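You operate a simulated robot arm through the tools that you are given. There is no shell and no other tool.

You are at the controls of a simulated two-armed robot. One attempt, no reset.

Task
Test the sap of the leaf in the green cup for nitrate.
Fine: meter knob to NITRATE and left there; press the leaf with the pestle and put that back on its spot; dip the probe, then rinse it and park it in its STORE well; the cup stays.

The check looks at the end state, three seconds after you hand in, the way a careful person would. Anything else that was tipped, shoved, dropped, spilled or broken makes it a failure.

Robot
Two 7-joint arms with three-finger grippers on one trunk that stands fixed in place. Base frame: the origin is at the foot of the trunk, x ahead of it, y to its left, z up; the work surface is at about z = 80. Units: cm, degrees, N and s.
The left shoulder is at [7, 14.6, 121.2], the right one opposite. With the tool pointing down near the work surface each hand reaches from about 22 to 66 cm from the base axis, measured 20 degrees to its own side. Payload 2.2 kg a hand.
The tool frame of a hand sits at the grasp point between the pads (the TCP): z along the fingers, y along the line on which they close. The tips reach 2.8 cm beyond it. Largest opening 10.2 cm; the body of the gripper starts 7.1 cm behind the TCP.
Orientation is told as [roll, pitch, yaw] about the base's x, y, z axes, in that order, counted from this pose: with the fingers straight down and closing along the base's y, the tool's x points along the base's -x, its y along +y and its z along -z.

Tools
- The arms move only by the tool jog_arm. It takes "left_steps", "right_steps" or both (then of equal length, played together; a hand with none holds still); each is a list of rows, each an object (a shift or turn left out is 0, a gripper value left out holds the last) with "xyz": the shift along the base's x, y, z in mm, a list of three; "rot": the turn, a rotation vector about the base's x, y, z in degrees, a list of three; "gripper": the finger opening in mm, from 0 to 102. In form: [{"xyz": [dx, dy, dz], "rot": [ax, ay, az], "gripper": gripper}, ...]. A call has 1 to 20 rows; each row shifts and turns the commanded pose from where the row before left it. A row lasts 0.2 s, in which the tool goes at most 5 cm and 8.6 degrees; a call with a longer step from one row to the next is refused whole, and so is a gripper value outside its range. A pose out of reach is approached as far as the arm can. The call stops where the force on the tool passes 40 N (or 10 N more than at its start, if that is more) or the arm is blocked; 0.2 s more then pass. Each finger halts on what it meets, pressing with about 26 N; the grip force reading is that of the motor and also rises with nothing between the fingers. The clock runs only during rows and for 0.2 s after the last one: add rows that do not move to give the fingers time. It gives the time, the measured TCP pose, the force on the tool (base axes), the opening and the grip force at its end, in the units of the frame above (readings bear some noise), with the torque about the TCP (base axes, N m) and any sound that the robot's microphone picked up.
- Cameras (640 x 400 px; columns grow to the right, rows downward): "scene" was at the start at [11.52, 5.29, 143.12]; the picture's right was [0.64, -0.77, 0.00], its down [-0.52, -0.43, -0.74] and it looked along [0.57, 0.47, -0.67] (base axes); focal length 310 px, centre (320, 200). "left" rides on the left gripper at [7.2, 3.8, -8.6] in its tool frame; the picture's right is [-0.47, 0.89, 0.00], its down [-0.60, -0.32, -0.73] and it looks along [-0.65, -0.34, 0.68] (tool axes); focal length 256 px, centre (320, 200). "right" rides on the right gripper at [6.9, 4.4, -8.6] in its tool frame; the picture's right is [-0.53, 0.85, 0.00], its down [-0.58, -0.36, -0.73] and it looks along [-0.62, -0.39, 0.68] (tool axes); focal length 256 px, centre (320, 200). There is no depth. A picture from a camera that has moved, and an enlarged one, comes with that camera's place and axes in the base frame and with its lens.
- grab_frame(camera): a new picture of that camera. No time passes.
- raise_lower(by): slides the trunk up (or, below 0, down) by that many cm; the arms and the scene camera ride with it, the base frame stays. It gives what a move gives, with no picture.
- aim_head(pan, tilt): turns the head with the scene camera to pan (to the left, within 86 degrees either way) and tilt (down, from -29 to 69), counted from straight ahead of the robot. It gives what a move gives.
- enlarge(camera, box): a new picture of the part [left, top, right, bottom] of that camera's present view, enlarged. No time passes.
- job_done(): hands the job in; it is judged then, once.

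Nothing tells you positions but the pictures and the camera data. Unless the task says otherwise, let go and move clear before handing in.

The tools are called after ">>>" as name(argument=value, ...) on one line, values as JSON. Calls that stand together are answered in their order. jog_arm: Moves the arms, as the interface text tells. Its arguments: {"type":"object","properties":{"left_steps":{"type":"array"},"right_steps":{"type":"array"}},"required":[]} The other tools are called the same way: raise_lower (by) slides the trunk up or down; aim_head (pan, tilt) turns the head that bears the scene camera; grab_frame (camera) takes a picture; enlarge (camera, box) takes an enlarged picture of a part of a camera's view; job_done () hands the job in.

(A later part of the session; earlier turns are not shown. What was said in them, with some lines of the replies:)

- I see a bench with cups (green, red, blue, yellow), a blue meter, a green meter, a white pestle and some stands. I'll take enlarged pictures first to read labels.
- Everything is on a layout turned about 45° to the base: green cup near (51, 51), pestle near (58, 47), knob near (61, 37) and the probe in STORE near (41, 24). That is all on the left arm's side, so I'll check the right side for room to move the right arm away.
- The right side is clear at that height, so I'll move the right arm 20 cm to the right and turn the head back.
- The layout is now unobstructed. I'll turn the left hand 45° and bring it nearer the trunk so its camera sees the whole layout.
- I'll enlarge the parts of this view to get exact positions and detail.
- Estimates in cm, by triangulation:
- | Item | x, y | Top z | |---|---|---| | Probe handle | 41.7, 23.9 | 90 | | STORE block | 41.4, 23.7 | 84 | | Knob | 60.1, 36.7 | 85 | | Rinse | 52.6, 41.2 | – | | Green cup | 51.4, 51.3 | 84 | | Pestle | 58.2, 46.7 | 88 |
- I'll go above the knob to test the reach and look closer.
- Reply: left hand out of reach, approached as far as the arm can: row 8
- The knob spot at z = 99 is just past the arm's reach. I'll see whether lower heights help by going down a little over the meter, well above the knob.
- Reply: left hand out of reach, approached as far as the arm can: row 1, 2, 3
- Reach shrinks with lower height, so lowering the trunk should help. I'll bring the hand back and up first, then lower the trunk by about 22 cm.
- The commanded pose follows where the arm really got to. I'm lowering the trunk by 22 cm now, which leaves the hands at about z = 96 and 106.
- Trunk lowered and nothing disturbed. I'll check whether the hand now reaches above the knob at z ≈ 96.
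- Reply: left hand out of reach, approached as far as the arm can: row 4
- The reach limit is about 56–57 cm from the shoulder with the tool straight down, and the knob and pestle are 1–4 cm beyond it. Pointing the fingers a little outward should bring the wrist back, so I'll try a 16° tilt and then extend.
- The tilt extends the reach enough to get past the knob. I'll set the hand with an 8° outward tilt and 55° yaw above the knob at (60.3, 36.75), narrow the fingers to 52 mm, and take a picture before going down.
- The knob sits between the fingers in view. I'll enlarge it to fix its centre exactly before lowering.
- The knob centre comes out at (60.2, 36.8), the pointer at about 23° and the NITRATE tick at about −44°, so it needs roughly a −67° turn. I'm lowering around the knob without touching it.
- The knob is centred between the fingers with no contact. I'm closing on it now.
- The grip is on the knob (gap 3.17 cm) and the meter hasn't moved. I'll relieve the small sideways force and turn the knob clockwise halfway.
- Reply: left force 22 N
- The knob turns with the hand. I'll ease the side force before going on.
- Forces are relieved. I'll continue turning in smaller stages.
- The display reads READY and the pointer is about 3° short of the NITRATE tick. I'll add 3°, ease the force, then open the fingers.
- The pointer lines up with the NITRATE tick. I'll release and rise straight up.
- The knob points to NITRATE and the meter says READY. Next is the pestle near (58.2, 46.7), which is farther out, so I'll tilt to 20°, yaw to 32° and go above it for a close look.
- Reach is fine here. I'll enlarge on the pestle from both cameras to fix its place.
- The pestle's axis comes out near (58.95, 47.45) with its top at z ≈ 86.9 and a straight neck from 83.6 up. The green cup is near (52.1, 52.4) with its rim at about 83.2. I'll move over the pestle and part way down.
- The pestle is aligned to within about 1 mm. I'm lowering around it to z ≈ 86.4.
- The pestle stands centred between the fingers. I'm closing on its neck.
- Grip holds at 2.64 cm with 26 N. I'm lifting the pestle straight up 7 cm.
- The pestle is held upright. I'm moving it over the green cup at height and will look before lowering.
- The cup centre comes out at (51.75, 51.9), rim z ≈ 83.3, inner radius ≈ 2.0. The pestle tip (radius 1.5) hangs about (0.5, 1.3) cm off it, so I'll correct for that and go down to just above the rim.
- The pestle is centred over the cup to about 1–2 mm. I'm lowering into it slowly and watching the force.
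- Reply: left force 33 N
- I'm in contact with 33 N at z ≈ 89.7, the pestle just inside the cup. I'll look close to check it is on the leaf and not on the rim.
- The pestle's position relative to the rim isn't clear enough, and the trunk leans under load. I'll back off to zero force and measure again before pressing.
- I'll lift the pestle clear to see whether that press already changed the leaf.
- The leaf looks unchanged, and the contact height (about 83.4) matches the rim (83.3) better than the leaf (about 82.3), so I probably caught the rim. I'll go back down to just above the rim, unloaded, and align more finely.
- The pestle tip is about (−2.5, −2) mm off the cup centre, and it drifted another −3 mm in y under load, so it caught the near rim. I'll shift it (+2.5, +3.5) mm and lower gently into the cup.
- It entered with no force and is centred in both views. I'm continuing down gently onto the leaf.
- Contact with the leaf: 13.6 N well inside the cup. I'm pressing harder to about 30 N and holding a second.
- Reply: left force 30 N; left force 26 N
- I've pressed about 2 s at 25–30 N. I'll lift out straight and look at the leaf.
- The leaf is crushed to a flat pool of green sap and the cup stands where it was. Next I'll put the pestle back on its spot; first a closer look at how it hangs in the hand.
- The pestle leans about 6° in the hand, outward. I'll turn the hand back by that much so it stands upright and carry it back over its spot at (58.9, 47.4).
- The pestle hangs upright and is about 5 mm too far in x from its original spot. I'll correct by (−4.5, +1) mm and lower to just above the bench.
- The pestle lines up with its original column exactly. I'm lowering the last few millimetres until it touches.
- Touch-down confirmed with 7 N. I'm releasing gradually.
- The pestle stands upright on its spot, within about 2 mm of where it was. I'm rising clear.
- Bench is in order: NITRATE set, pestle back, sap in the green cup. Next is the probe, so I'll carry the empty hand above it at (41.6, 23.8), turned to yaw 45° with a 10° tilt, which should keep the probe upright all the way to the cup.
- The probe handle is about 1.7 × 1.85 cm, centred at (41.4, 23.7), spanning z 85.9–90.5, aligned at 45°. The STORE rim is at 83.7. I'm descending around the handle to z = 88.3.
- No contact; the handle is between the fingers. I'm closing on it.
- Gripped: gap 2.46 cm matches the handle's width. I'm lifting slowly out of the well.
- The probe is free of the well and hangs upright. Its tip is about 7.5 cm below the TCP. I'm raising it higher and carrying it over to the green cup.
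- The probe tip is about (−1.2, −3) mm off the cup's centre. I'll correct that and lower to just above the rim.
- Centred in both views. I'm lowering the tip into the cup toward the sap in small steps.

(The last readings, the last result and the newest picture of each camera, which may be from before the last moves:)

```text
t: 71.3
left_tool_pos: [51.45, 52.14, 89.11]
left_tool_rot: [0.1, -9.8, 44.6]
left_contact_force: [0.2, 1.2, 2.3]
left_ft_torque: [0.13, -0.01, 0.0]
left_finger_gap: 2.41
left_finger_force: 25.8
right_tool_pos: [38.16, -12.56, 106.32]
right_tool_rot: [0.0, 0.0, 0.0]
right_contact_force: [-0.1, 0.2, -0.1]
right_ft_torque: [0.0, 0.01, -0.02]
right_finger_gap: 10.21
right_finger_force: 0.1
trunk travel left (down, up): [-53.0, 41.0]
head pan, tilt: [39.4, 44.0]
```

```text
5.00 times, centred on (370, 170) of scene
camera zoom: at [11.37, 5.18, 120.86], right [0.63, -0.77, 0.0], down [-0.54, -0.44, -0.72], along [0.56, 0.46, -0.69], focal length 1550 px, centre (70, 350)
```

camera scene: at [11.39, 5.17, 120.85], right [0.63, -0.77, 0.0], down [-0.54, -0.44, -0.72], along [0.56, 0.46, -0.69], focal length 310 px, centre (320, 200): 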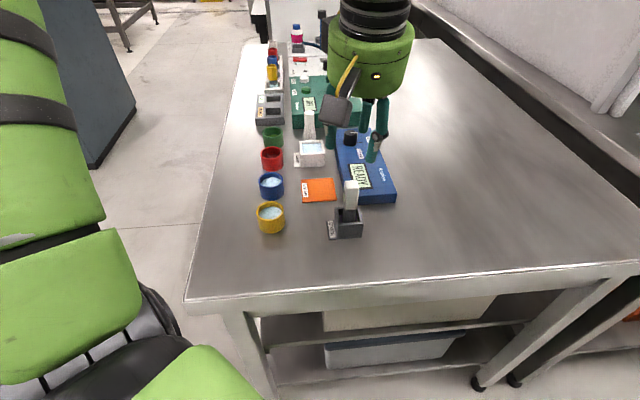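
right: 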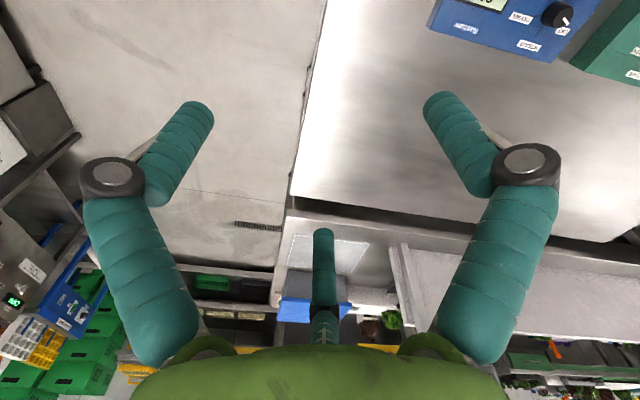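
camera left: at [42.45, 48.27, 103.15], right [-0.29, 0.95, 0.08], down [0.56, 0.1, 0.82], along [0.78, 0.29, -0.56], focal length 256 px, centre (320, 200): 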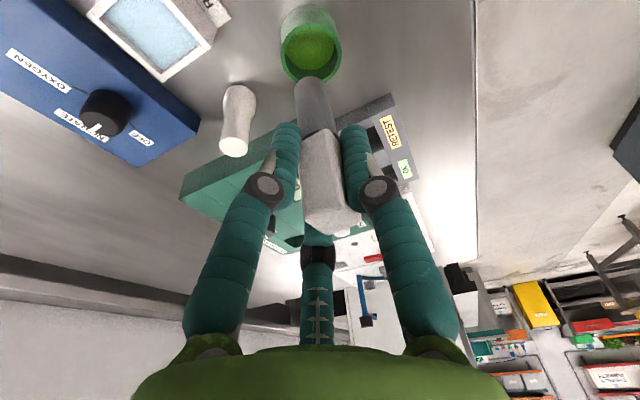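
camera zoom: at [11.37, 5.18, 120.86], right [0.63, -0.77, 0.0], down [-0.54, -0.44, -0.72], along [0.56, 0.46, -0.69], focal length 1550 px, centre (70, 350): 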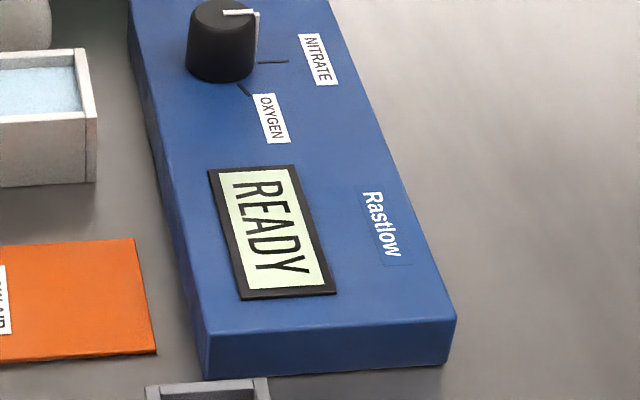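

The tip touches down in the sap at 2.3 N. I'll hold still and watch the display.

>>> jog_arm(left_steps=[{"xyz": [0, 0, -0.5]}, {"xyz": [0, 0, 0]}, {"xyz": [0, 0, 0]}, {"xyz": [0, 0, 0]}, {"xyz": [0, 0, 0]}, {"xyz": [0, 0, 0]}, {"xyz": [0, 0, 0]}, {"xyz": [0, 0, 0]}, {"xyz": [0, 0, 0]}, {"xyz": [0, 0, 0]}])

>>> enlarge(camera="scene", box=[330, 130, 410, 210])

>>> enlarge(camera="scene", box=[250, 90, 330, 150])

>>> grab_frame(camera="left")

```text
t: 73.5
left_tool_pos: [51.35, 52.24, 89.04]
left_tool_rot: [0.0, -9.9, 44.5]
left_contact_force: [-0.3, -0.1, 2.7]
left_ft_torque: [0.01, 0.04, -0.02]
left_finger_gap: 2.39
left_finger_force: 25.7
right_tool_pos: [38.3, -12.38, 106.34]
right_tool_rot: [0.0, 0.0, 0.0]
right_contact_force: [-0.6, -0.2, 0.1]
right_ft_torque: [0.01, 0.0, -0.01]
right_finger_gap: 10.19
right_finger_force: 0.1
trunk travel left (down, up): [-53.0, 41.0]
head pan, tilt: [39.4, 44.0]
```

```text
5.00 times, centred on (370, 170) of scene
camera zoom: at [11.36, 5.15, 120.85], right [0.63, -0.77, 0.0], down [-0.54, -0.44, -0.72], along [0.56, 0.46, -0.69], focal length 1550 px, centre (70, 350)
```

zoom: 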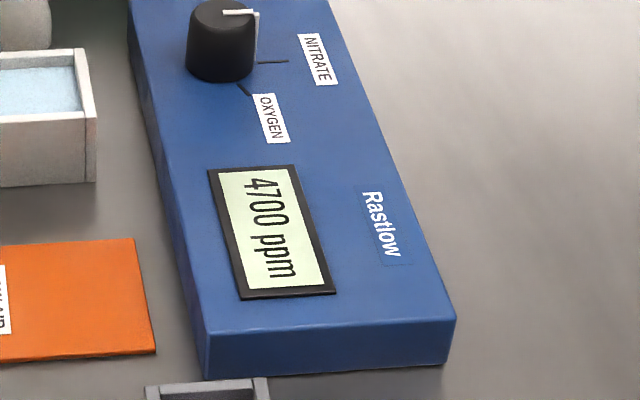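

```text
6.67 times, centred on (290, 120) of scene
camera zoom: at [11.36, 5.15, 120.85], right [0.63, -0.77, 0.0], down [-0.54, -0.44, -0.72], along [0.56, 0.46, -0.69], focal length 2066 px, centre (520, 733)
```

zoom: 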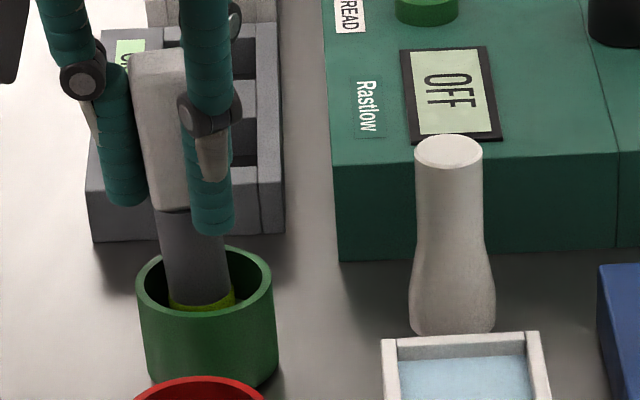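

```text
taken
camera left: at [42.57, 48.9, 96.47], right [-0.29, 0.95, 0.08], down [0.56, 0.1, 0.82], along [0.78, 0.29, -0.56], focal length 256 px, centre (320, 200)
```

left: 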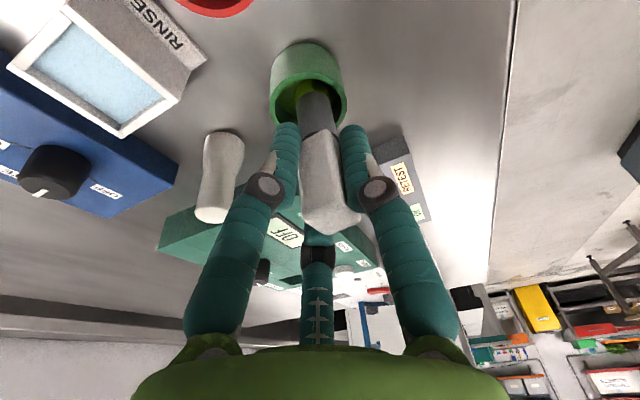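

The meter reads 4700 ppm, so the dip is done. I'm lifting the probe straight out and carrying it above the RINSE basin.

>>> jog_arm(left_steps=[{"xyz": [0, 0, 10]}, {"xyz": [0, 0, 18]}, {"xyz": [0, 0, 20]}, {"xyz": [0, 0, 20]}, {"xyz": [0, 0, 0]}, {"xyz": [2, -28, 0]}, {"xyz": [2, -28, 0]}, {"xyz": [2, -28, 0]}, {"xyz": [2, -27, 0]}, {"xyz": [0, 0, 0]}, {"xyz": [0, 0, 0]}])

>>> grab_frame(camera="left")

>>> enlarge(camera="left", box=[240, 0, 400, 100])

>>> enlarge(camera="scene", box=[260, 90, 360, 180])

```text
t: 76.0
left_tool_pos: [52.43, 41.05, 96.01]
left_tool_rot: [0.1, -9.9, 44.4]
left_contact_force: [-0.1, -0.1, -1.1]
left_ft_torque: [-0.04, -0.02, -0.01]
left_finger_gap: 2.33
left_finger_force: 26.2
right_tool_pos: [38.25, -12.39, 106.31]
right_tool_rot: [0.1, 0.0, 0.1]
right_contact_force: [0.8, 0.3, -0.2]
right_ft_torque: [0.04, -0.02, -0.01]
right_finger_gap: 10.2
right_finger_force: 0.0
trunk travel left (down, up): [-53.0, 41.0]
head pan, tilt: [39.4, 44.0]
```

```text
taken
camera left: at [43.65, 37.79, 103.39], right [-0.29, 0.95, 0.08], down [0.56, 0.1, 0.82], along [0.78, 0.29, -0.56], focal length 256 px, centre (320, 200)
```

left: 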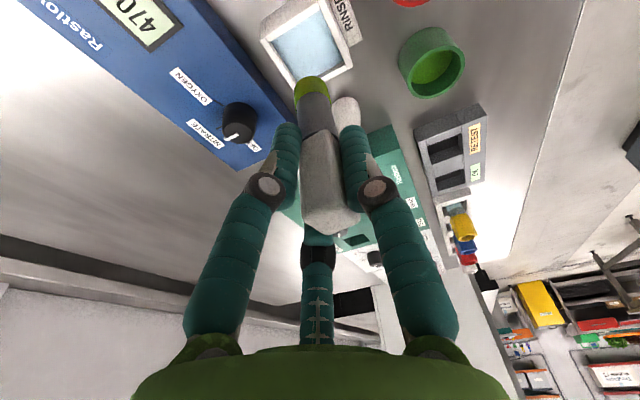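

```text
4.00 times, centred on (320, 50) of left
camera zoom: at [43.65, 37.79, 103.39], right [-0.29, 0.95, 0.08], down [0.56, 0.1, 0.82], along [0.78, 0.29, -0.56], focal length 1024 px, centre (320, 800)
```

zoom: 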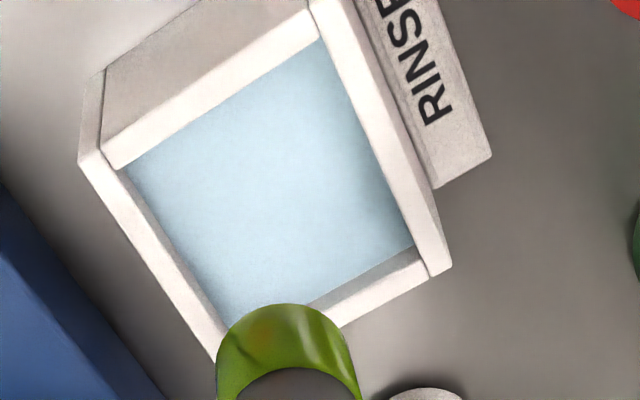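

```text
4.44 times, centred on (310, 135) of scene
camera zoom: at [11.42, 5.17, 120.85], right [0.63, -0.77, 0.0], down [-0.54, -0.44, -0.72], along [0.56, 0.46, -0.69], focal length 1377 px, centre (364, 489)
```

zoom: 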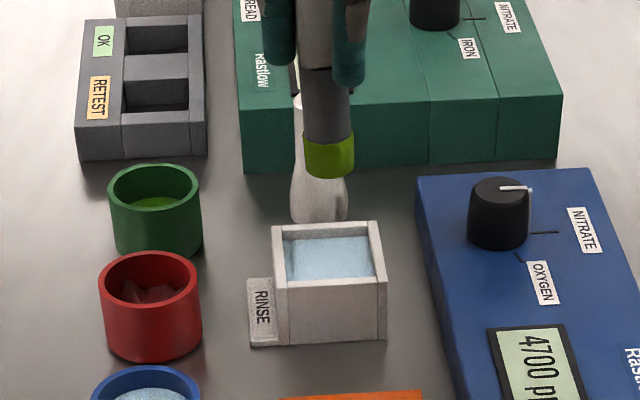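

The tip is coated with green sap for about 1.3 cm. The basin's centre is near (52.9, 41.4), rim about 83.2, with wide clearance. I'll shift (+2, +3) mm and lower toward the water.

>>> jog_arm(left_steps=[{"xyz": [2, 3, 0]}, {"xyz": [0, 0, -15]}, {"xyz": [0, 0, -15]}, {"xyz": [0, 0, -12]}, {"xyz": [0, 0, 0]}, {"xyz": [0, 0, 0]}])

>>> enlarge(camera="left", box=[240, 0, 400, 100])

>>> enlarge(camera="scene", box=[270, 100, 350, 170])

```text
t: 77.3
left_tool_pos: [52.42, 41.4, 91.88]
left_tool_rot: [0.0, -9.8, 44.6]
left_contact_force: [-0.3, -0.2, -1.5]
left_ft_torque: [-0.02, 0.01, 0.0]
left_finger_gap: 2.36
left_finger_force: 26.5
right_tool_pos: [38.23, -12.47, 106.34]
right_tool_rot: [0.2, 0.0, 0.0]
right_contact_force: [0.0, -1.0, 0.1]
right_ft_torque: [0.01, -0.01, -0.01]
right_finger_gap: 10.2
right_finger_force: 0.2
trunk travel left (down, up): [-53.0, 41.0]
head pan, tilt: [39.4, 44.0]
```

```text
4.00 times, centred on (320, 50) of left
camera zoom: at [43.73, 38.1, 99.23], right [-0.29, 0.95, 0.08], down [0.56, 0.1, 0.82], along [0.78, 0.29, -0.56], focal length 1024 px, centre (320, 800)
```

zoom: 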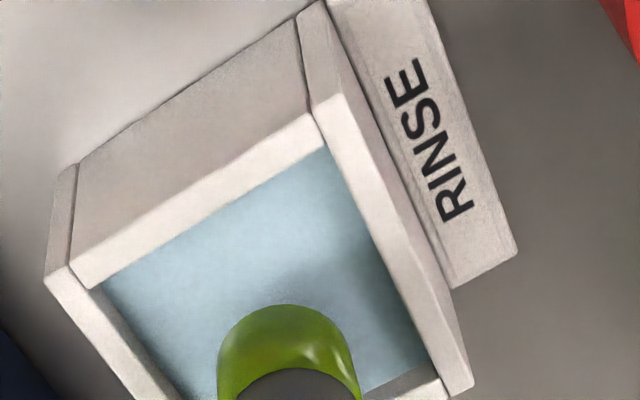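

```text
5.71 times, centred on (310, 135) of scene
camera zoom: at [11.42, 5.21, 120.84], right [0.63, -0.77, 0.0], down [-0.54, -0.44, -0.72], along [0.56, 0.46, -0.69], focal length 1771 px, centre (377, 571)
```

zoom: 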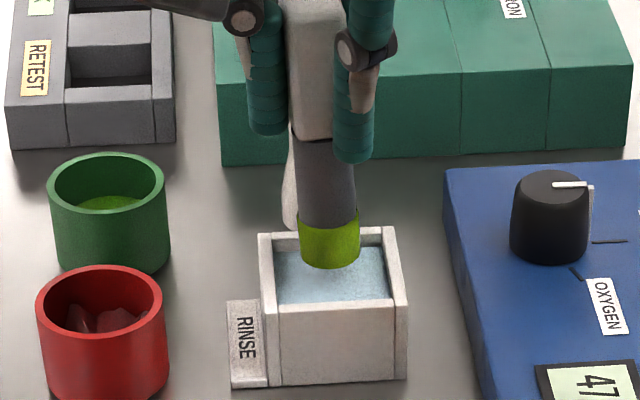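

The tip is just above the water, centred. I'm lowering until the coated part is well under.

>>> jog_arm(left_steps=[{"xyz": [0, 0, -8]}, {"xyz": [0, 0, -8]}, {"xyz": [0, 0, -7]}, {"xyz": [0, 0, 0]}])

>>> enlarge(camera="scene", box=[270, 100, 350, 170])

>>> enlarge(camera="left", box=[240, 20, 400, 120])

```text
t: 78.3
left_tool_pos: [52.53, 41.4, 89.4]
left_tool_rot: [0.2, -9.8, 44.5]
left_contact_force: [-0.7, 0.5, 0.2]
left_ft_torque: [-0.02, -0.01, -0.01]
left_finger_gap: 2.35
left_finger_force: 26.0
right_tool_pos: [38.16, -12.51, 106.2]
right_tool_rot: [0.0, 0.0, 0.0]
right_contact_force: [-0.4, -0.2, -0.1]
right_ft_torque: [0.03, -0.02, 0.02]
right_finger_gap: 10.21
right_finger_force: 0.1
trunk travel left (down, up): [-53.0, 41.0]
head pan, tilt: [39.4, 44.0]
```

```text
5.71 times, centred on (310, 135) of scene
camera zoom: at [11.41, 5.2, 120.85], right [0.63, -0.77, 0.0], down [-0.54, -0.44, -0.72], along [0.56, 0.46, -0.69], focal length 1771 px, centre (377, 571)
```

zoom: 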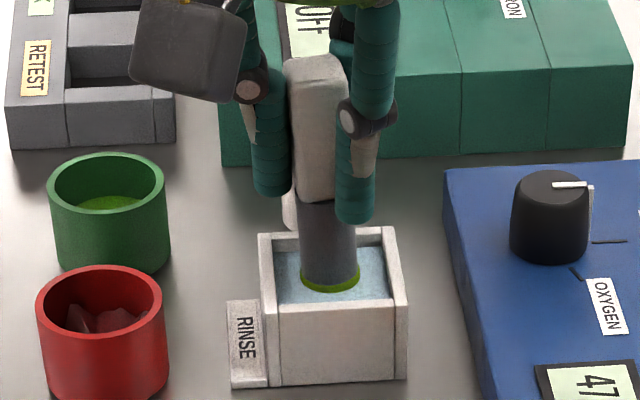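

```text
4.00 times, centred on (320, 70) of left
camera zoom: at [43.77, 38.09, 96.77], right [-0.29, 0.95, 0.08], down [0.56, 0.1, 0.82], along [0.78, 0.29, -0.56], focal length 1024 px, centre (320, 720)
```

zoom: 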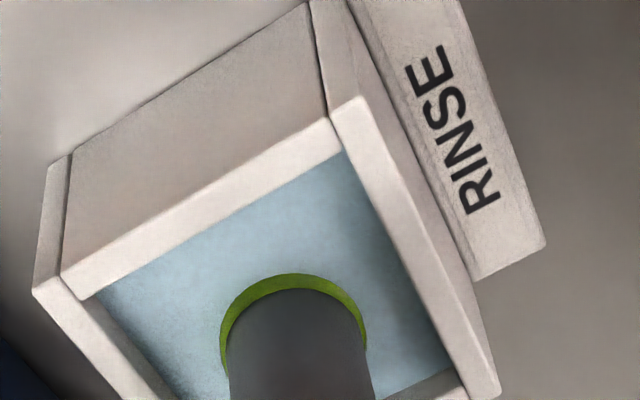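

>>> jog_arm(left_steps=[{"xyz": [0, 0, -4]}, {"xyz": [0, 0, -3]}, {"xyz": [0, 0, 0]}])

>>> enlarge(camera="scene", box=[270, 100, 350, 170])

```text
t: 79.2
left_tool_pos: [52.51, 41.36, 88.61]
left_tool_rot: [0.1, -9.8, 44.5]
left_contact_force: [0.3, -0.5, -0.4]
left_ft_torque: [0.0, -0.01, -0.02]
left_finger_gap: 2.33
left_finger_force: 26.3
right_tool_pos: [38.25, -12.42, 106.39]
right_tool_rot: [0.1, 0.0, 0.0]
right_contact_force: [0.3, 0.4, -0.1]
right_ft_torque: [0.02, -0.01, -0.01]
right_finger_gap: 10.2
right_finger_force: 0.0
trunk travel left (down, up): [-53.0, 41.0]
head pan, tilt: [39.4, 44.0]
```

```text
5.71 times, centred on (310, 135) of scene
camera zoom: at [11.41, 5.2, 120.85], right [0.63, -0.77, 0.0], down [-0.54, -0.44, -0.72], along [0.56, 0.46, -0.69], focal length 1771 px, centre (377, 571)
```

zoom: 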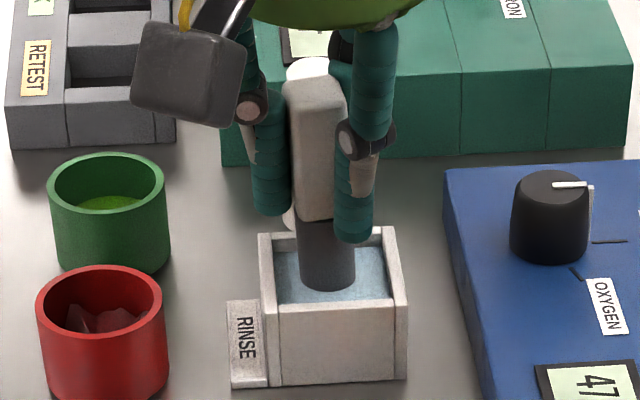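

The coat is fully under. I'll hold about 2 s, then lift and check the tip is clean.

>>> jog_arm(left_steps=[{"xyz": [0, 0, 0]}, {"xyz": [0, 0, 0]}, {"xyz": [0, 0, 3]}, {"xyz": [0, 0, -3]}, {"xyz": [0, 0, 0]}, {"xyz": [0, 0, 0]}, {"xyz": [0, 0, 0]}, {"xyz": [0, 0, 0]}, {"xyz": [0, 0, 0]}, {"xyz": [0, 0, 10]}, {"xyz": [0, 0, 18]}, {"xyz": [0, 0, 20]}, {"xyz": [0, 0, 22]}, {"xyz": [0, 0, 0]}, {"xyz": [0, 0, 0]}])

>>> enlarge(camera="left", box=[240, 0, 400, 100])

>>> enlarge(camera="scene", box=[260, 80, 360, 180])

```text
t: 82.3
left_tool_pos: [52.42, 41.49, 95.82]
left_tool_rot: [0.1, -9.9, 44.5]
left_contact_force: [0.3, -0.6, -0.2]
left_ft_torque: [0.0, 0.01, 0.0]
left_finger_gap: 2.31
left_finger_force: 25.9
right_tool_pos: [38.22, -12.45, 106.3]
right_tool_rot: [0.1, 0.0, 0.0]
right_contact_force: [-0.4, 0.3, -0.1]
right_ft_torque: [0.0, 0.01, 0.01]
right_finger_gap: 10.21
right_finger_force: 0.0
trunk travel left (down, up): [-53.0, 41.0]
head pan, tilt: [39.4, 44.0]
```

```text
4.00 times, centred on (320, 50) of left
camera zoom: at [43.66, 38.2, 103.15], right [-0.29, 0.95, 0.08], down [0.56, 0.1, 0.82], along [0.78, 0.29, -0.56], focal length 1024 px, centre (320, 800)
```

zoom: 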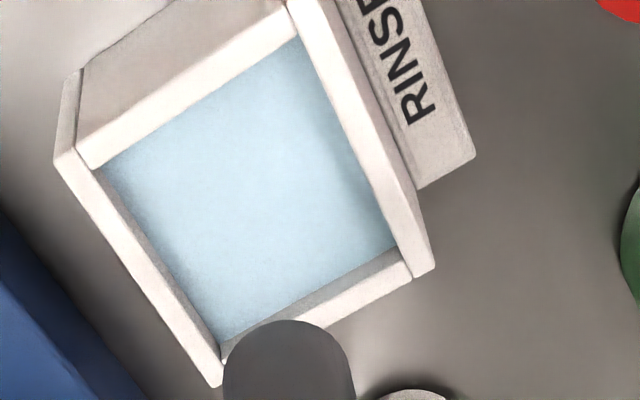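

```text
4.00 times, centred on (310, 130) of scene
camera zoom: at [11.4, 5.19, 120.85], right [0.63, -0.77, 0.0], down [-0.54, -0.44, -0.72], along [0.56, 0.46, -0.69], focal length 1240 px, centre (360, 480)
```

zoom: 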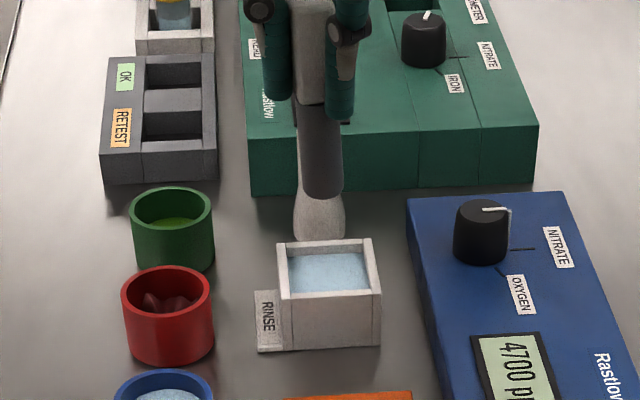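

The tip is clean and the 4700 ppm reading is shown. I'll check how the probe hangs before going to STORE.

>>> enlarge(camera="left", box=[240, 60, 400, 240])

>>> enlarge(camera="scene", box=[280, 60, 350, 145])

```text
2.22 times, centred on (320, 150) of left
camera zoom: at [43.66, 38.2, 103.15], right [-0.29, 0.95, 0.08], down [0.56, 0.1, 0.82], along [0.78, 0.29, -0.56], focal length 569 px, centre (320, 311)
```

zoom: 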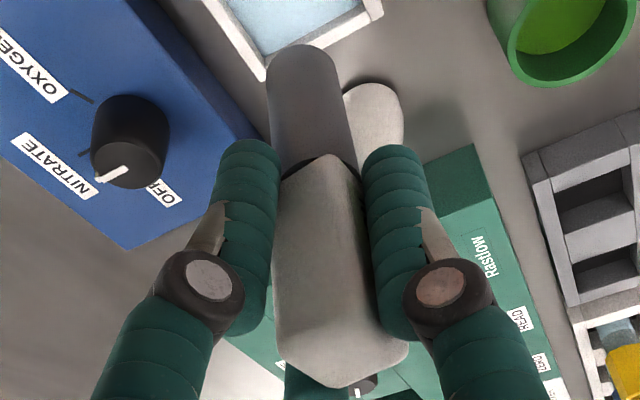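

```text
4.71 times, centred on (315, 102) of scene
camera zoom: at [11.4, 5.19, 120.85], right [0.63, -0.77, 0.0], down [-0.54, -0.44, -0.72], along [0.56, 0.46, -0.69], focal length 1458 px, centre (344, 659)
```

zoom: 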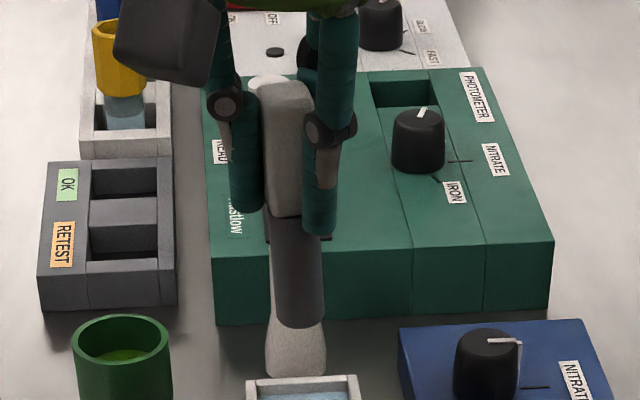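

The probe leans about 4–5° in the hand. I'll turn the hand to bring it upright while carrying it to above STORE.

>>> jog_arm(left_steps=[{"xyz": [-18.4, -30, 3], "rot": [-0.3, 2.1, 0]}, {"xyz": [-18.4, -30, 3], "rot": [-0.3, 2.1, 0]}, {"xyz": [-18.4, -30, 0]}, {"xyz": [-18.4, -30, 0]}, {"xyz": [-18.4, -30, 0]}, {"xyz": [-18.2, -30, 0]}, {"xyz": [0, 0, 0]}, {"xyz": [0, 0, 0]}])

>>> enlarge(camera="left", box=[240, 0, 400, 100])

>>> grab_frame(camera="left")

>>> enlarge(camera="scene", box=[300, 130, 400, 250])

```text
t: 84.2
left_tool_pos: [41.45, 23.4, 96.23]
left_tool_rot: [2.6, -6.5, 44.2]
left_contact_force: [0.9, 0.6, -0.8]
left_ft_torque: [0.01, -0.06, -0.02]
left_finger_gap: 2.3
left_finger_force: 25.9
right_tool_pos: [38.21, -12.49, 106.29]
right_tool_rot: [0.2, 0.0, -0.1]
right_contact_force: [-0.5, 0.5, -0.4]
right_ft_torque: [0.01, -0.02, -0.01]
right_finger_gap: 10.19
right_finger_force: 0.0
trunk travel left (down, up): [-53.0, 41.0]
head pan, tilt: [39.4, 44.0]
```

```text
4.00 times, centred on (320, 50) of left
camera zoom: at [33.24, 20.12, 104.26], right [-0.29, 0.95, 0.09], down [0.62, 0.11, 0.78], along [0.73, 0.28, -0.62], focal length 1024 px, centre (320, 800)
```

zoom: 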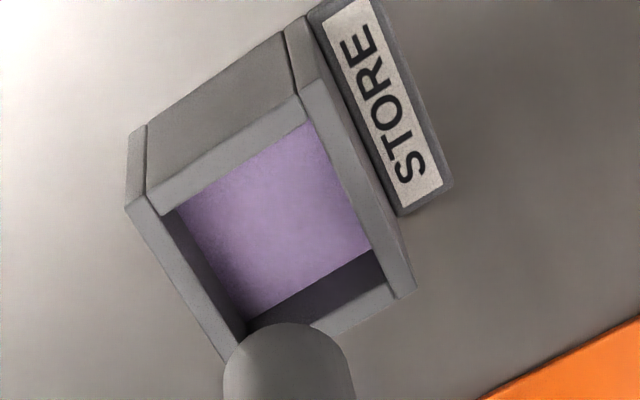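

```text
taken
camera left: at [33.24, 20.12, 104.26], right [-0.29, 0.95, 0.09], down [0.62, 0.11, 0.78], along [0.73, 0.28, -0.62], focal length 256 px, centre (320, 200)
```

left: 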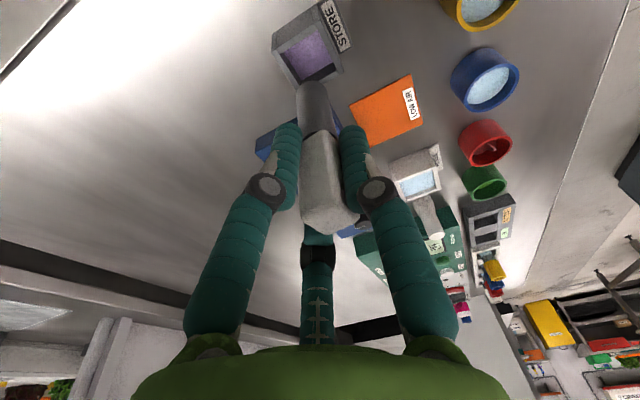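

```text
3.33 times, centred on (350, 190) of scene
camera zoom: at [11.4, 5.16, 120.85], right [0.63, -0.77, 0.0], down [-0.54, -0.44, -0.72], along [0.56, 0.46, -0.69], focal length 1033 px, centre (220, 233)
```

zoom: 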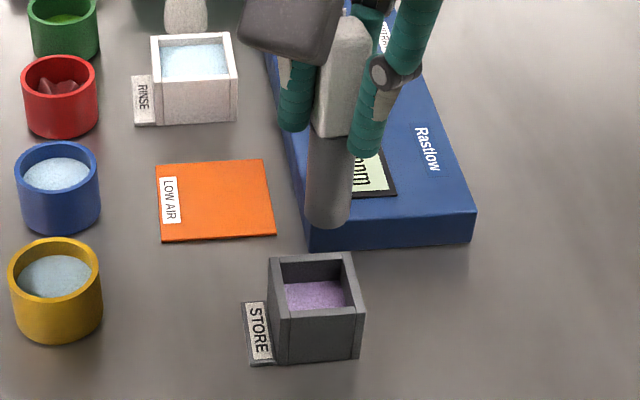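

The STORE well's opening is centred at (41.4, 23.8), about 3 cm square against the 2.1 cm shaft. I'll correct (−1.4, +1.6) mm and lower to just above the rim.

>>> jog_arm(left_steps=[{"xyz": [-1.4, 1.6, 0]}, {"xyz": [0, 0, -15]}, {"xyz": [0, 0, -15]}, {"xyz": [0, 0, -11]}, {"xyz": [0, 0, 0]}, {"xyz": [0, 0, 0]}])

>>> enlarge(camera="left", box=[240, 0, 400, 100])

>>> enlarge(camera="scene", box=[310, 160, 390, 250])

```text
t: 85.5
left_tool_pos: [41.32, 23.54, 92.19]
left_tool_rot: [2.6, -6.4, 44.2]
left_contact_force: [-0.2, 0.3, -1.3]
left_ft_torque: [0.03, -0.02, 0.03]
left_finger_gap: 2.29
left_finger_force: 25.9
right_tool_pos: [38.28, -12.43, 106.36]
right_tool_rot: [0.1, 0.0, 0.1]
right_contact_force: [0.5, 0.2, 0.1]
right_ft_torque: [0.01, 0.0, -0.01]
right_finger_gap: 10.2
right_finger_force: 0.0
trunk travel left (down, up): [-53.0, 41.0]
head pan, tilt: [39.4, 44.0]
```

```text
4.00 times, centred on (320, 50) of left
camera zoom: at [33.09, 20.35, 100.16], right [-0.29, 0.95, 0.09], down [0.62, 0.11, 0.78], along [0.73, 0.28, -0.62], focal length 1024 px, centre (320, 800)
```

zoom: 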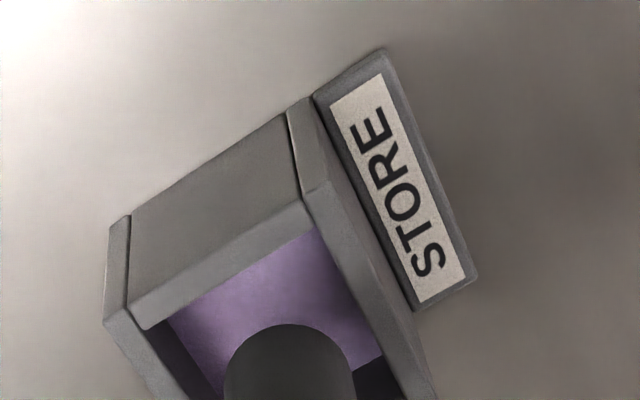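

```text
4.44 times, centred on (350, 205) of scene
camera zoom: at [11.42, 5.2, 120.84], right [0.63, -0.77, 0.0], down [-0.54, -0.44, -0.72], along [0.56, 0.46, -0.69], focal length 1377 px, centre (187, 178)
```

zoom: 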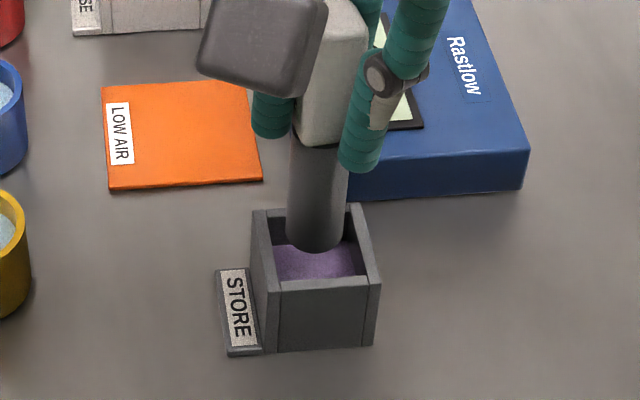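

Aligned with the opening. I'm inserting slowly.

>>> jog_arm(left_steps=[{"xyz": [0, 0, -6]}, {"xyz": [0, 0, -6]}, {"xyz": [0, 0, -6]}, {"xyz": [0, 0, 0]}])

>>> enlarge(camera="left", box=[240, 20, 400, 120])

>>> enlarge(camera="scene", box=[310, 160, 390, 250])

```text
t: 86.5
left_tool_pos: [41.4, 23.58, 90.27]
left_tool_rot: [2.5, -6.4, 44.3]
left_contact_force: [-0.7, -0.2, -0.3]
left_ft_torque: [-0.01, -0.02, 0.02]
left_finger_gap: 2.31
left_finger_force: 25.7
right_tool_pos: [38.3, -12.53, 106.31]
right_tool_rot: [0.1, 0.0, -0.1]
right_contact_force: [0.2, -0.6, -0.4]
right_ft_torque: [0.02, -0.01, 0.0]
right_finger_gap: 10.22
right_finger_force: 0.1
trunk travel left (down, up): [-53.0, 41.0]
head pan, tilt: [39.4, 44.0]
```

```text
4.00 times, centred on (320, 70) of left
camera zoom: at [33.14, 20.4, 98.32], right [-0.29, 0.95, 0.09], down [0.62, 0.11, 0.78], along [0.73, 0.28, -0.62], focal length 1024 px, centre (320, 720)
```

zoom: 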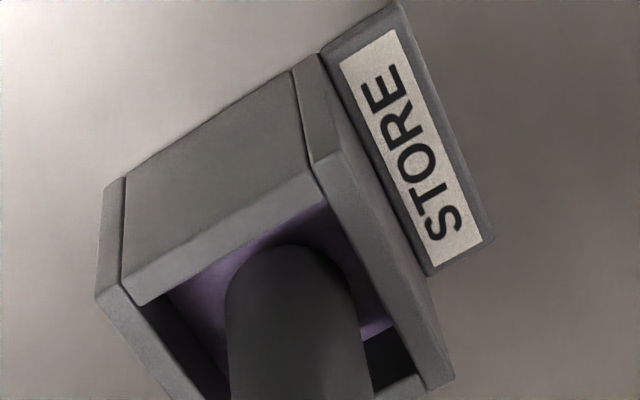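

```text
4.44 times, centred on (350, 205) of scene
camera zoom: at [11.41, 5.2, 120.85], right [0.63, -0.77, 0.0], down [-0.54, -0.44, -0.72], along [0.56, 0.46, -0.69], focal length 1377 px, centre (187, 178)
```

zoom: 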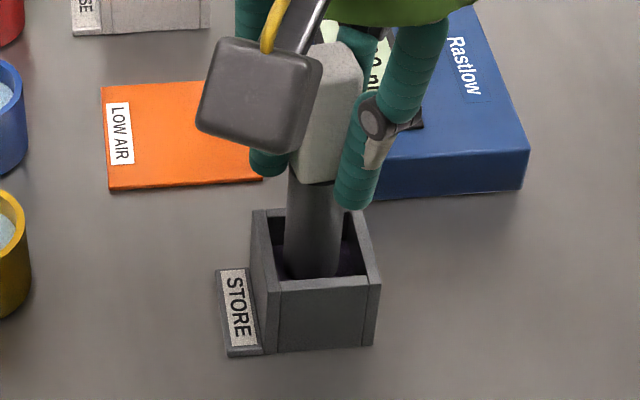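

>>> jog_arm(left_steps=[{"xyz": [0, 0, -5]}, {"xyz": [0, 0, -5]}, {"xyz": [0, 0, -4]}, {"xyz": [0, 0, 0]}])

>>> enlarge(camera="scene", box=[310, 160, 390, 250])

```text
t: 87.5
left_tool_pos: [41.4, 23.55, 88.93]
left_tool_rot: [2.6, -6.4, 44.2]
left_contact_force: [0.4, -0.6, -0.3]
left_ft_torque: [-0.06, 0.01, 0.0]
left_finger_gap: 2.28
left_finger_force: 25.7
right_tool_pos: [38.25, -12.41, 106.31]
right_tool_rot: [0.1, 0.0, 0.0]
right_contact_force: [0.3, -0.5, -0.1]
right_ft_torque: [-0.02, -0.02, 0.01]
right_finger_gap: 10.21
right_finger_force: 0.1
trunk travel left (down, up): [-53.0, 41.0]
head pan, tilt: [39.4, 44.0]
```

```text
4.44 times, centred on (350, 205) of scene
camera zoom: at [11.41, 5.2, 120.85], right [0.63, -0.77, 0.0], down [-0.54, -0.44, -0.72], along [0.56, 0.46, -0.69], focal length 1377 px, centre (187, 178)
```

zoom: 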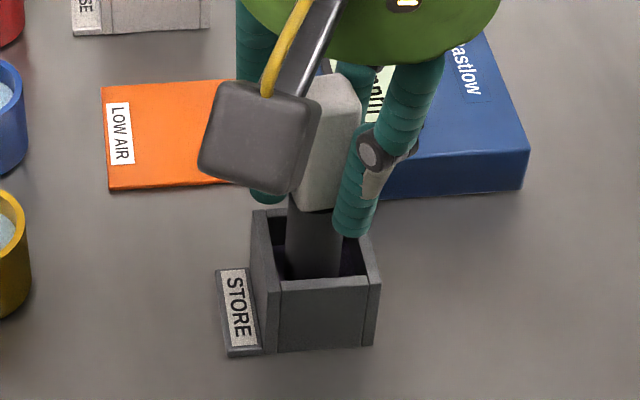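

>>> jog_arm(left_steps=[{"xyz": [0, 0, -3]}, {"xyz": [0, 0, 0]}])

>>> jog_arm(left_steps=[{"xyz": [0, 0, -2]}, {"xyz": [0, 0, 0]}])

```text
t: 88.2
left_tool_pos: [41.38, 23.66, 88.72]
left_tool_rot: [2.6, -6.4, 44.3]
left_contact_force: [-0.1, 0.1, -1.1]
left_ft_torque: [0.03, 0.01, -0.02]
left_finger_gap: 2.25
left_finger_force: 26.7
right_tool_pos: [38.3, -12.41, 106.47]
right_tool_rot: [0.1, 0.0, 0.0]
right_contact_force: [-0.2, -0.5, -0.9]
right_ft_torque: [0.01, -0.01, -0.03]
right_finger_gap: 10.22
right_finger_force: 0.1
trunk travel left (down, up): [-53.0, 41.0]
head pan, tilt: [39.4, 44.0]
```

```text
t: 88.8
left_tool_pos: [41.35, 23.65, 88.44]
left_tool_rot: [2.6, -6.4, 44.2]
left_contact_force: [-0.1, -0.2, -0.8]
left_ft_torque: [-0.03, 0.01, 0.03]
left_finger_gap: 2.24
left_finger_force: 25.8
right_tool_pos: [38.28, -12.47, 106.21]
right_tool_rot: [0.0, 0.1, 0.0]
right_contact_force: [0.3, 0.2, 0.4]
right_ft_torque: [0.02, 0.02, 0.0]
right_finger_gap: 10.22
right_finger_force: 0.1
trunk travel left (down, up): [-53.0, 41.0]
head pan, tilt: [39.4, 44.0]
```

>>> jog_arm(left_steps=[{"xyz": [0, 0, -1.5]}, {"xyz": [0, 0, 0]}])

>>> jog_arm(left_steps=[{"xyz": [0, 0, -1.5]}, {"xyz": [0, 0, 0]}])

>>> enlarge(camera="scene", box=[310, 160, 390, 250])

>>> enlarge(camera="left", box=[240, 40, 400, 240])

```text
t: 89.3
left_tool_pos: [41.3, 23.61, 88.52]
left_tool_rot: [2.5, -6.5, 44.2]
left_contact_force: [0.3, 0.4, 3.9]
left_ft_torque: [0.05, 0.0, -0.02]
left_finger_gap: 2.26
left_finger_force: 26.1
right_tool_pos: [38.16, -12.48, 106.34]
right_tool_rot: [0.1, 0.0, -0.1]
right_contact_force: [0.4, 0.1, -0.5]
right_ft_torque: [-0.02, -0.03, -0.02]
right_finger_gap: 10.2
right_finger_force: 0.1
trunk travel left (down, up): [-53.0, 41.0]
head pan, tilt: [39.4, 44.0]
```

```text
t: 90.0
left_tool_pos: [41.31, 23.57, 88.27]
left_tool_rot: [2.6, -6.6, 44.2]
left_contact_force: [2.5, 4.1, 13.4]
left_ft_torque: [0.35, 0.01, -0.03]
left_finger_gap: 2.26
left_finger_force: 26.1
right_tool_pos: [38.19, -12.44, 106.44]
right_tool_rot: [0.0, -0.2, 0.1]
right_contact_force: [-0.3, -0.4, 0.0]
right_ft_torque: [0.01, 0.04, -0.02]
right_finger_gap: 10.21
right_finger_force: 0.0
trunk travel left (down, up): [-53.0, 41.0]
head pan, tilt: [39.4, 44.0]
```

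```text
4.44 times, centred on (350, 205) of scene
camera zoom: at [11.27, 5.17, 120.88], right [0.63, -0.77, 0.0], down [-0.54, -0.44, -0.72], along [0.56, 0.46, -0.69], focal length 1377 px, centre (187, 178)
```

zoom: 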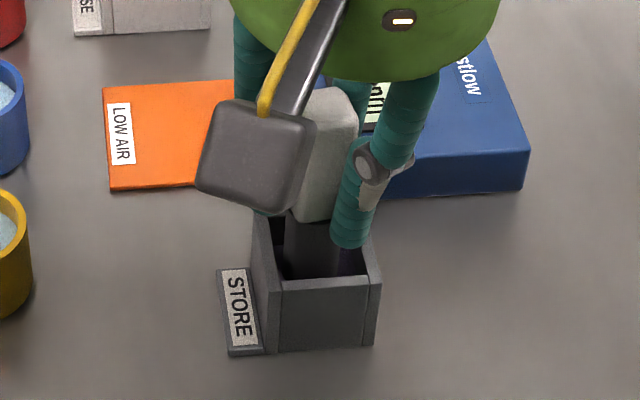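

```text
2.00 times, centred on (320, 140) of left
camera zoom: at [33.06, 20.4, 96.36], right [-0.29, 0.95, 0.09], down [0.61, 0.11, 0.78], along [0.73, 0.28, -0.62], focal length 512 px, centre (320, 320)
```

zoom: 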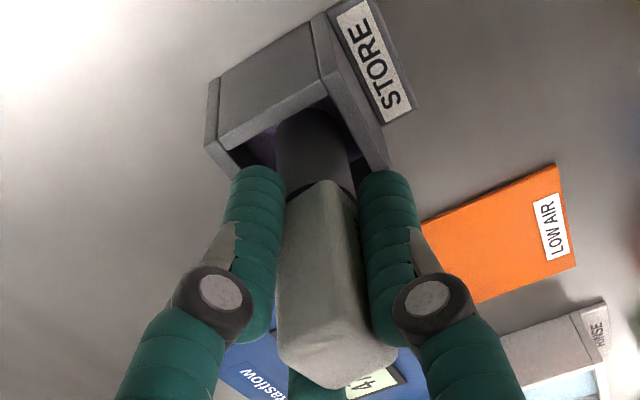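

It's seated on the well floor (handle at its original height). I'll ease the pressure and open gradually.

>>> jog_arm(left_steps=[{"xyz": [0, 0, 1.8]}, {"xyz": [0, 0, 0]}, {"gripper": 25}, {"gripper": 29}, {"gripper": 38}, {"gripper": 50}, {"xyz": [0, 0, 0]}, {"xyz": [0, 0, 0]}])

>>> enlarge(camera="scene", box=[310, 160, 390, 250])

>>> enlarge(camera="left", box=[240, 40, 400, 240])

```text
t: 91.8
left_tool_pos: [41.29, 23.59, 88.43]
left_tool_rot: [2.6, -6.4, 44.2]
left_contact_force: [-0.5, 0.3, -0.1]
left_ft_torque: [0.02, 0.03, 0.01]
left_finger_gap: 5.02
left_finger_force: 0.1
right_tool_pos: [38.16, -12.38, 106.33]
right_tool_rot: [0.1, -0.1, 0.0]
right_contact_force: [0.2, -0.7, -0.8]
right_ft_torque: [-0.03, 0.0, -0.02]
right_finger_gap: 10.23
right_finger_force: 0.0
trunk travel left (down, up): [-53.0, 41.0]
head pan, tilt: [39.4, 44.0]
```

```text
4.44 times, centred on (350, 205) of scene
camera zoom: at [11.4, 5.2, 120.85], right [0.63, -0.77, 0.0], down [-0.54, -0.44, -0.72], along [0.56, 0.46, -0.69], focal length 1377 px, centre (187, 178)
```

zoom: 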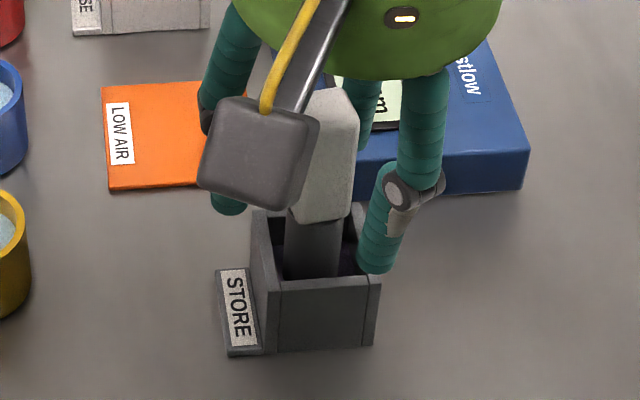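

```text
2.00 times, centred on (320, 140) of left
camera zoom: at [33.13, 20.34, 96.46], right [-0.29, 0.95, 0.09], down [0.62, 0.11, 0.78], along [0.73, 0.28, -0.62], focal length 512 px, centre (320, 320)
```

zoom: 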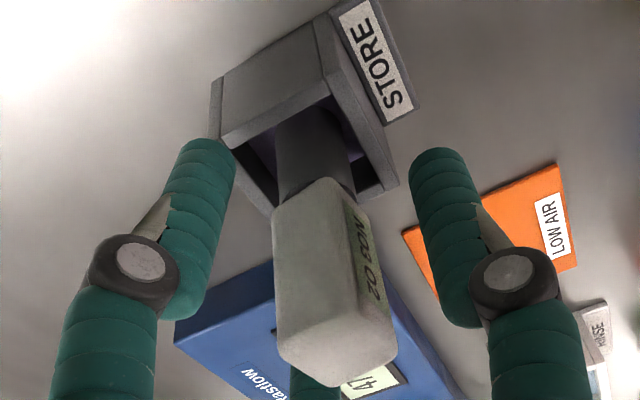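

The probe stands on its own in the STORE well. I'm rising straight up and moving the hand clear.

>>> jog_arm(left_steps=[{"xyz": [0, 0, 10]}, {"xyz": [0, 0, 20]}, {"xyz": [0, 0, 25]}, {"xyz": [0, 0, 30]}, {"xyz": [0, 0, 35]}, {"xyz": [0, 0, 30]}, {"xyz": [0, 0, 0]}, {"xyz": [0, 0, 0]}])

>>> grab_frame(camera="left")

>>> grab_frame(camera="scene")

>>> enlarge(camera="scene", box=[240, 90, 400, 250])

```text
t: 93.5
left_tool_pos: [41.35, 23.5, 103.39]
left_tool_rot: [2.6, -6.4, 44.2]
left_contact_force: [0.8, -0.3, -0.2]
left_ft_torque: [-0.01, -0.01, 0.01]
left_finger_gap: 5.01
left_finger_force: 0.0
right_tool_pos: [38.15, -12.37, 106.47]
right_tool_rot: [0.3, 0.0, -0.1]
right_contact_force: [-0.4, 0.6, 0.6]
right_ft_torque: [-0.01, -0.01, 0.0]
right_finger_gap: 10.17
right_finger_force: 0.0
trunk travel left (down, up): [-53.0, 41.0]
head pan, tilt: [39.4, 44.0]
```

```text
taken
camera left: at [33.17, 20.25, 111.48], right [-0.29, 0.95, 0.09], down [0.62, 0.11, 0.78], along [0.73, 0.28, -0.62], focal length 256 px, centre (320, 200)
```

left: 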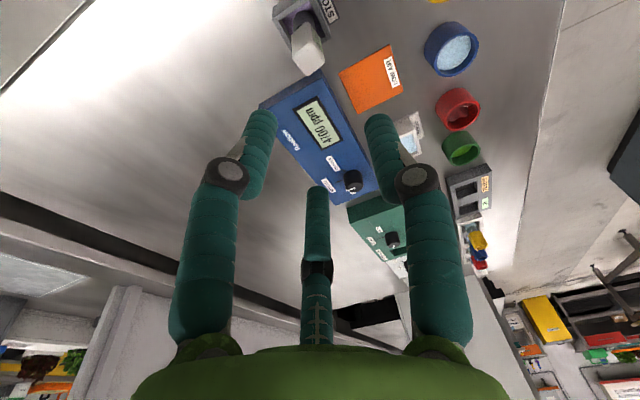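

```text
taken
camera scene: at [11.4, 5.19, 120.85], right [0.63, -0.77, 0.0], down [-0.54, -0.44, -0.72], along [0.56, 0.46, -0.69], focal length 310 px, centre (320, 200)
```

scene: 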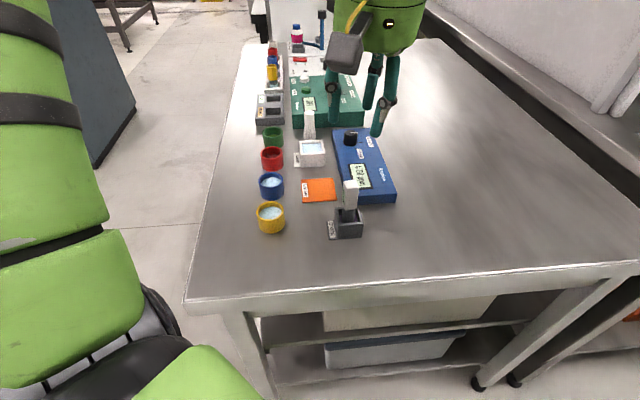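

```text
2.50 times, centred on (320, 170) of scene
camera zoom: at [11.4, 5.19, 120.85], right [0.63, -0.77, 0.0], down [-0.54, -0.44, -0.72], along [0.56, 0.46, -0.69], focal length 775 px, centre (320, 275)
```

zoom: 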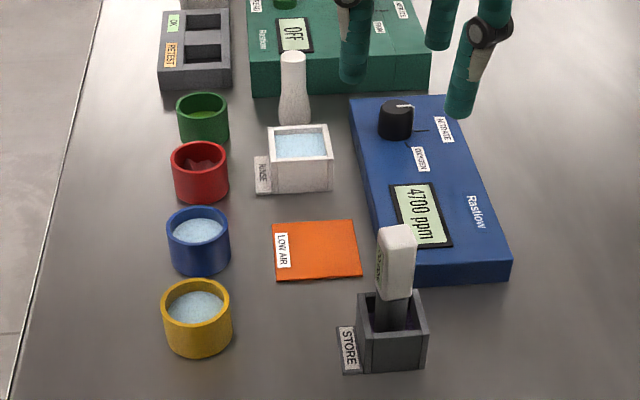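

All looks right: NITRATE set with 4700 ppm shown, the pestle standing, the probe in STORE and the cups in place. I'll move the hand away from the bench items and do a last check.

>>> jog_arm(left_steps=[{"xyz": [-15, 10, 25]}, {"xyz": [-15, 10, 25]}, {"xyz": [-15, 15, 20]}, {"xyz": [-15, 15, 20]}, {"xyz": [-10, 15, 10]}, {"xyz": [0, 0, 0]}, {"xyz": [0, 0, 0]}])

>>> grab_frame(camera="scene")

>>> enlarge(camera="scene", box=[240, 30, 400, 150])

>>> enlarge(camera="scene", box=[240, 110, 400, 250])

>>> grab_frame(camera="left")

```text
t: 95.2
left_tool_pos: [34.47, 30.03, 113.4]
left_tool_rot: [2.6, -6.4, 44.2]
left_contact_force: [0.7, 0.0, 0.0]
left_ft_torque: [0.0, 0.0, 0.03]
left_finger_gap: 4.97
left_finger_force: 0.1
right_tool_pos: [38.22, -12.48, 106.36]
right_tool_rot: [0.1, 0.0, -0.1]
right_contact_force: [-0.4, 0.1, 0.1]
right_ft_torque: [0.02, 0.01, 0.02]
right_finger_gap: 10.2
right_finger_force: 0.1
trunk travel left (down, up): [-53.0, 41.0]
head pan, tilt: [39.4, 44.0]
```

```text
taken
camera scene: at [11.39, 5.21, 120.85], right [0.63, -0.77, 0.0], down [-0.54, -0.44, -0.72], along [0.56, 0.46, -0.69], focal length 310 px, centre (320, 200)
```

scene: 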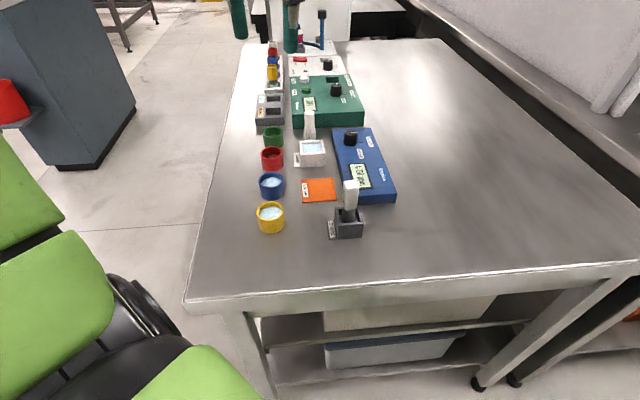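

```text
3.33 times, centred on (320, 90) of scene
camera zoom: at [11.39, 5.21, 120.85], right [0.63, -0.77, 0.0], down [-0.54, -0.44, -0.72], along [0.56, 0.46, -0.69], focal length 1033 px, centre (320, 567)
```

zoom: 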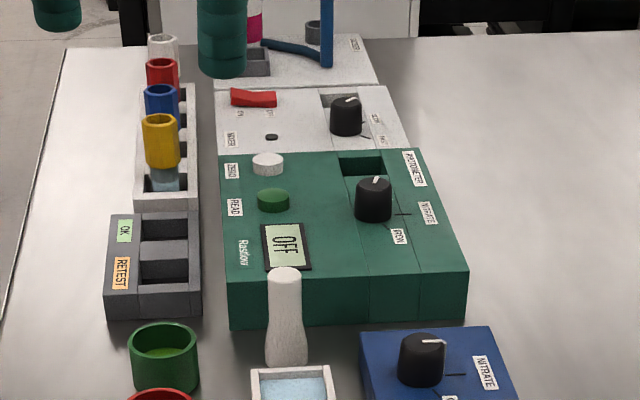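

```text
2.86 times, centred on (320, 180) of scene
camera zoom: at [11.39, 5.21, 120.85], right [0.63, -0.77, 0.0], down [-0.54, -0.44, -0.72], along [0.56, 0.46, -0.69], focal length 885 px, centre (320, 257)
```

zoom: 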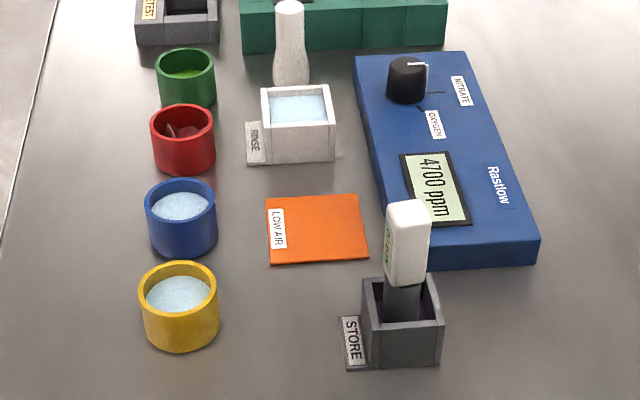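

```text
taken
camera left: at [26.2, 26.74, 121.52], right [-0.29, 0.95, 0.09], down [0.62, 0.11, 0.78], along [0.73, 0.28, -0.62], focal length 256 px, centre (320, 200)
```

left: 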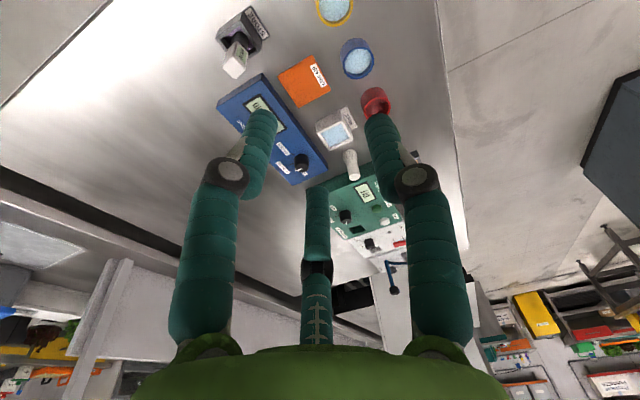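

The final views show every step done:
- **Meter:** the knob is on NITRATE and the display reads 4700 ppm.
- **Pestle:** it stands upright on its spot.
- **Probe:** it is rinsed and parked in STORE.
- **Green cup:** it is upright with the pressed leaf's sap in it. It moved about 2–3 mm while I was pressing the leaf.
- **Other items:** nothing else looks moved, and both hands are clear.

I'm handing in now.

>>> job_done()

```text
The job is handed in.
```

The nitrate test on the green-cup leaf is done: the meter read **4700 ppm**. I've handed it in but haven't seen the check's result.

- **Meter:** the blue meter's knob is on NITRATE and left there.
- **Leaf:** I pressed it with the pestle at about 25–30 N for roughly 2 seconds, until it was a flat pool of sap. My first try at pressing caught the cup's rim at about 33 N, so I backed off and realigned before pressing again.
- **Pestle:** it stands upright, about 2 mm from where it was.
- **Probe:** I dipped it in the sap until the reading appeared, then rinsed it until the green coat was gone. It is parked in its STORE well.
- **Green cup:** it stayed upright and in place, but moved about 2–3 mm during the pressing. I left it there rather than risk a nudge.

Nothing else looked tipped, moved or spilled in the last pictures, and both hands are clear of the bench items. The trunk is still 22 cm lower than at the start, because I lowered it for reach.
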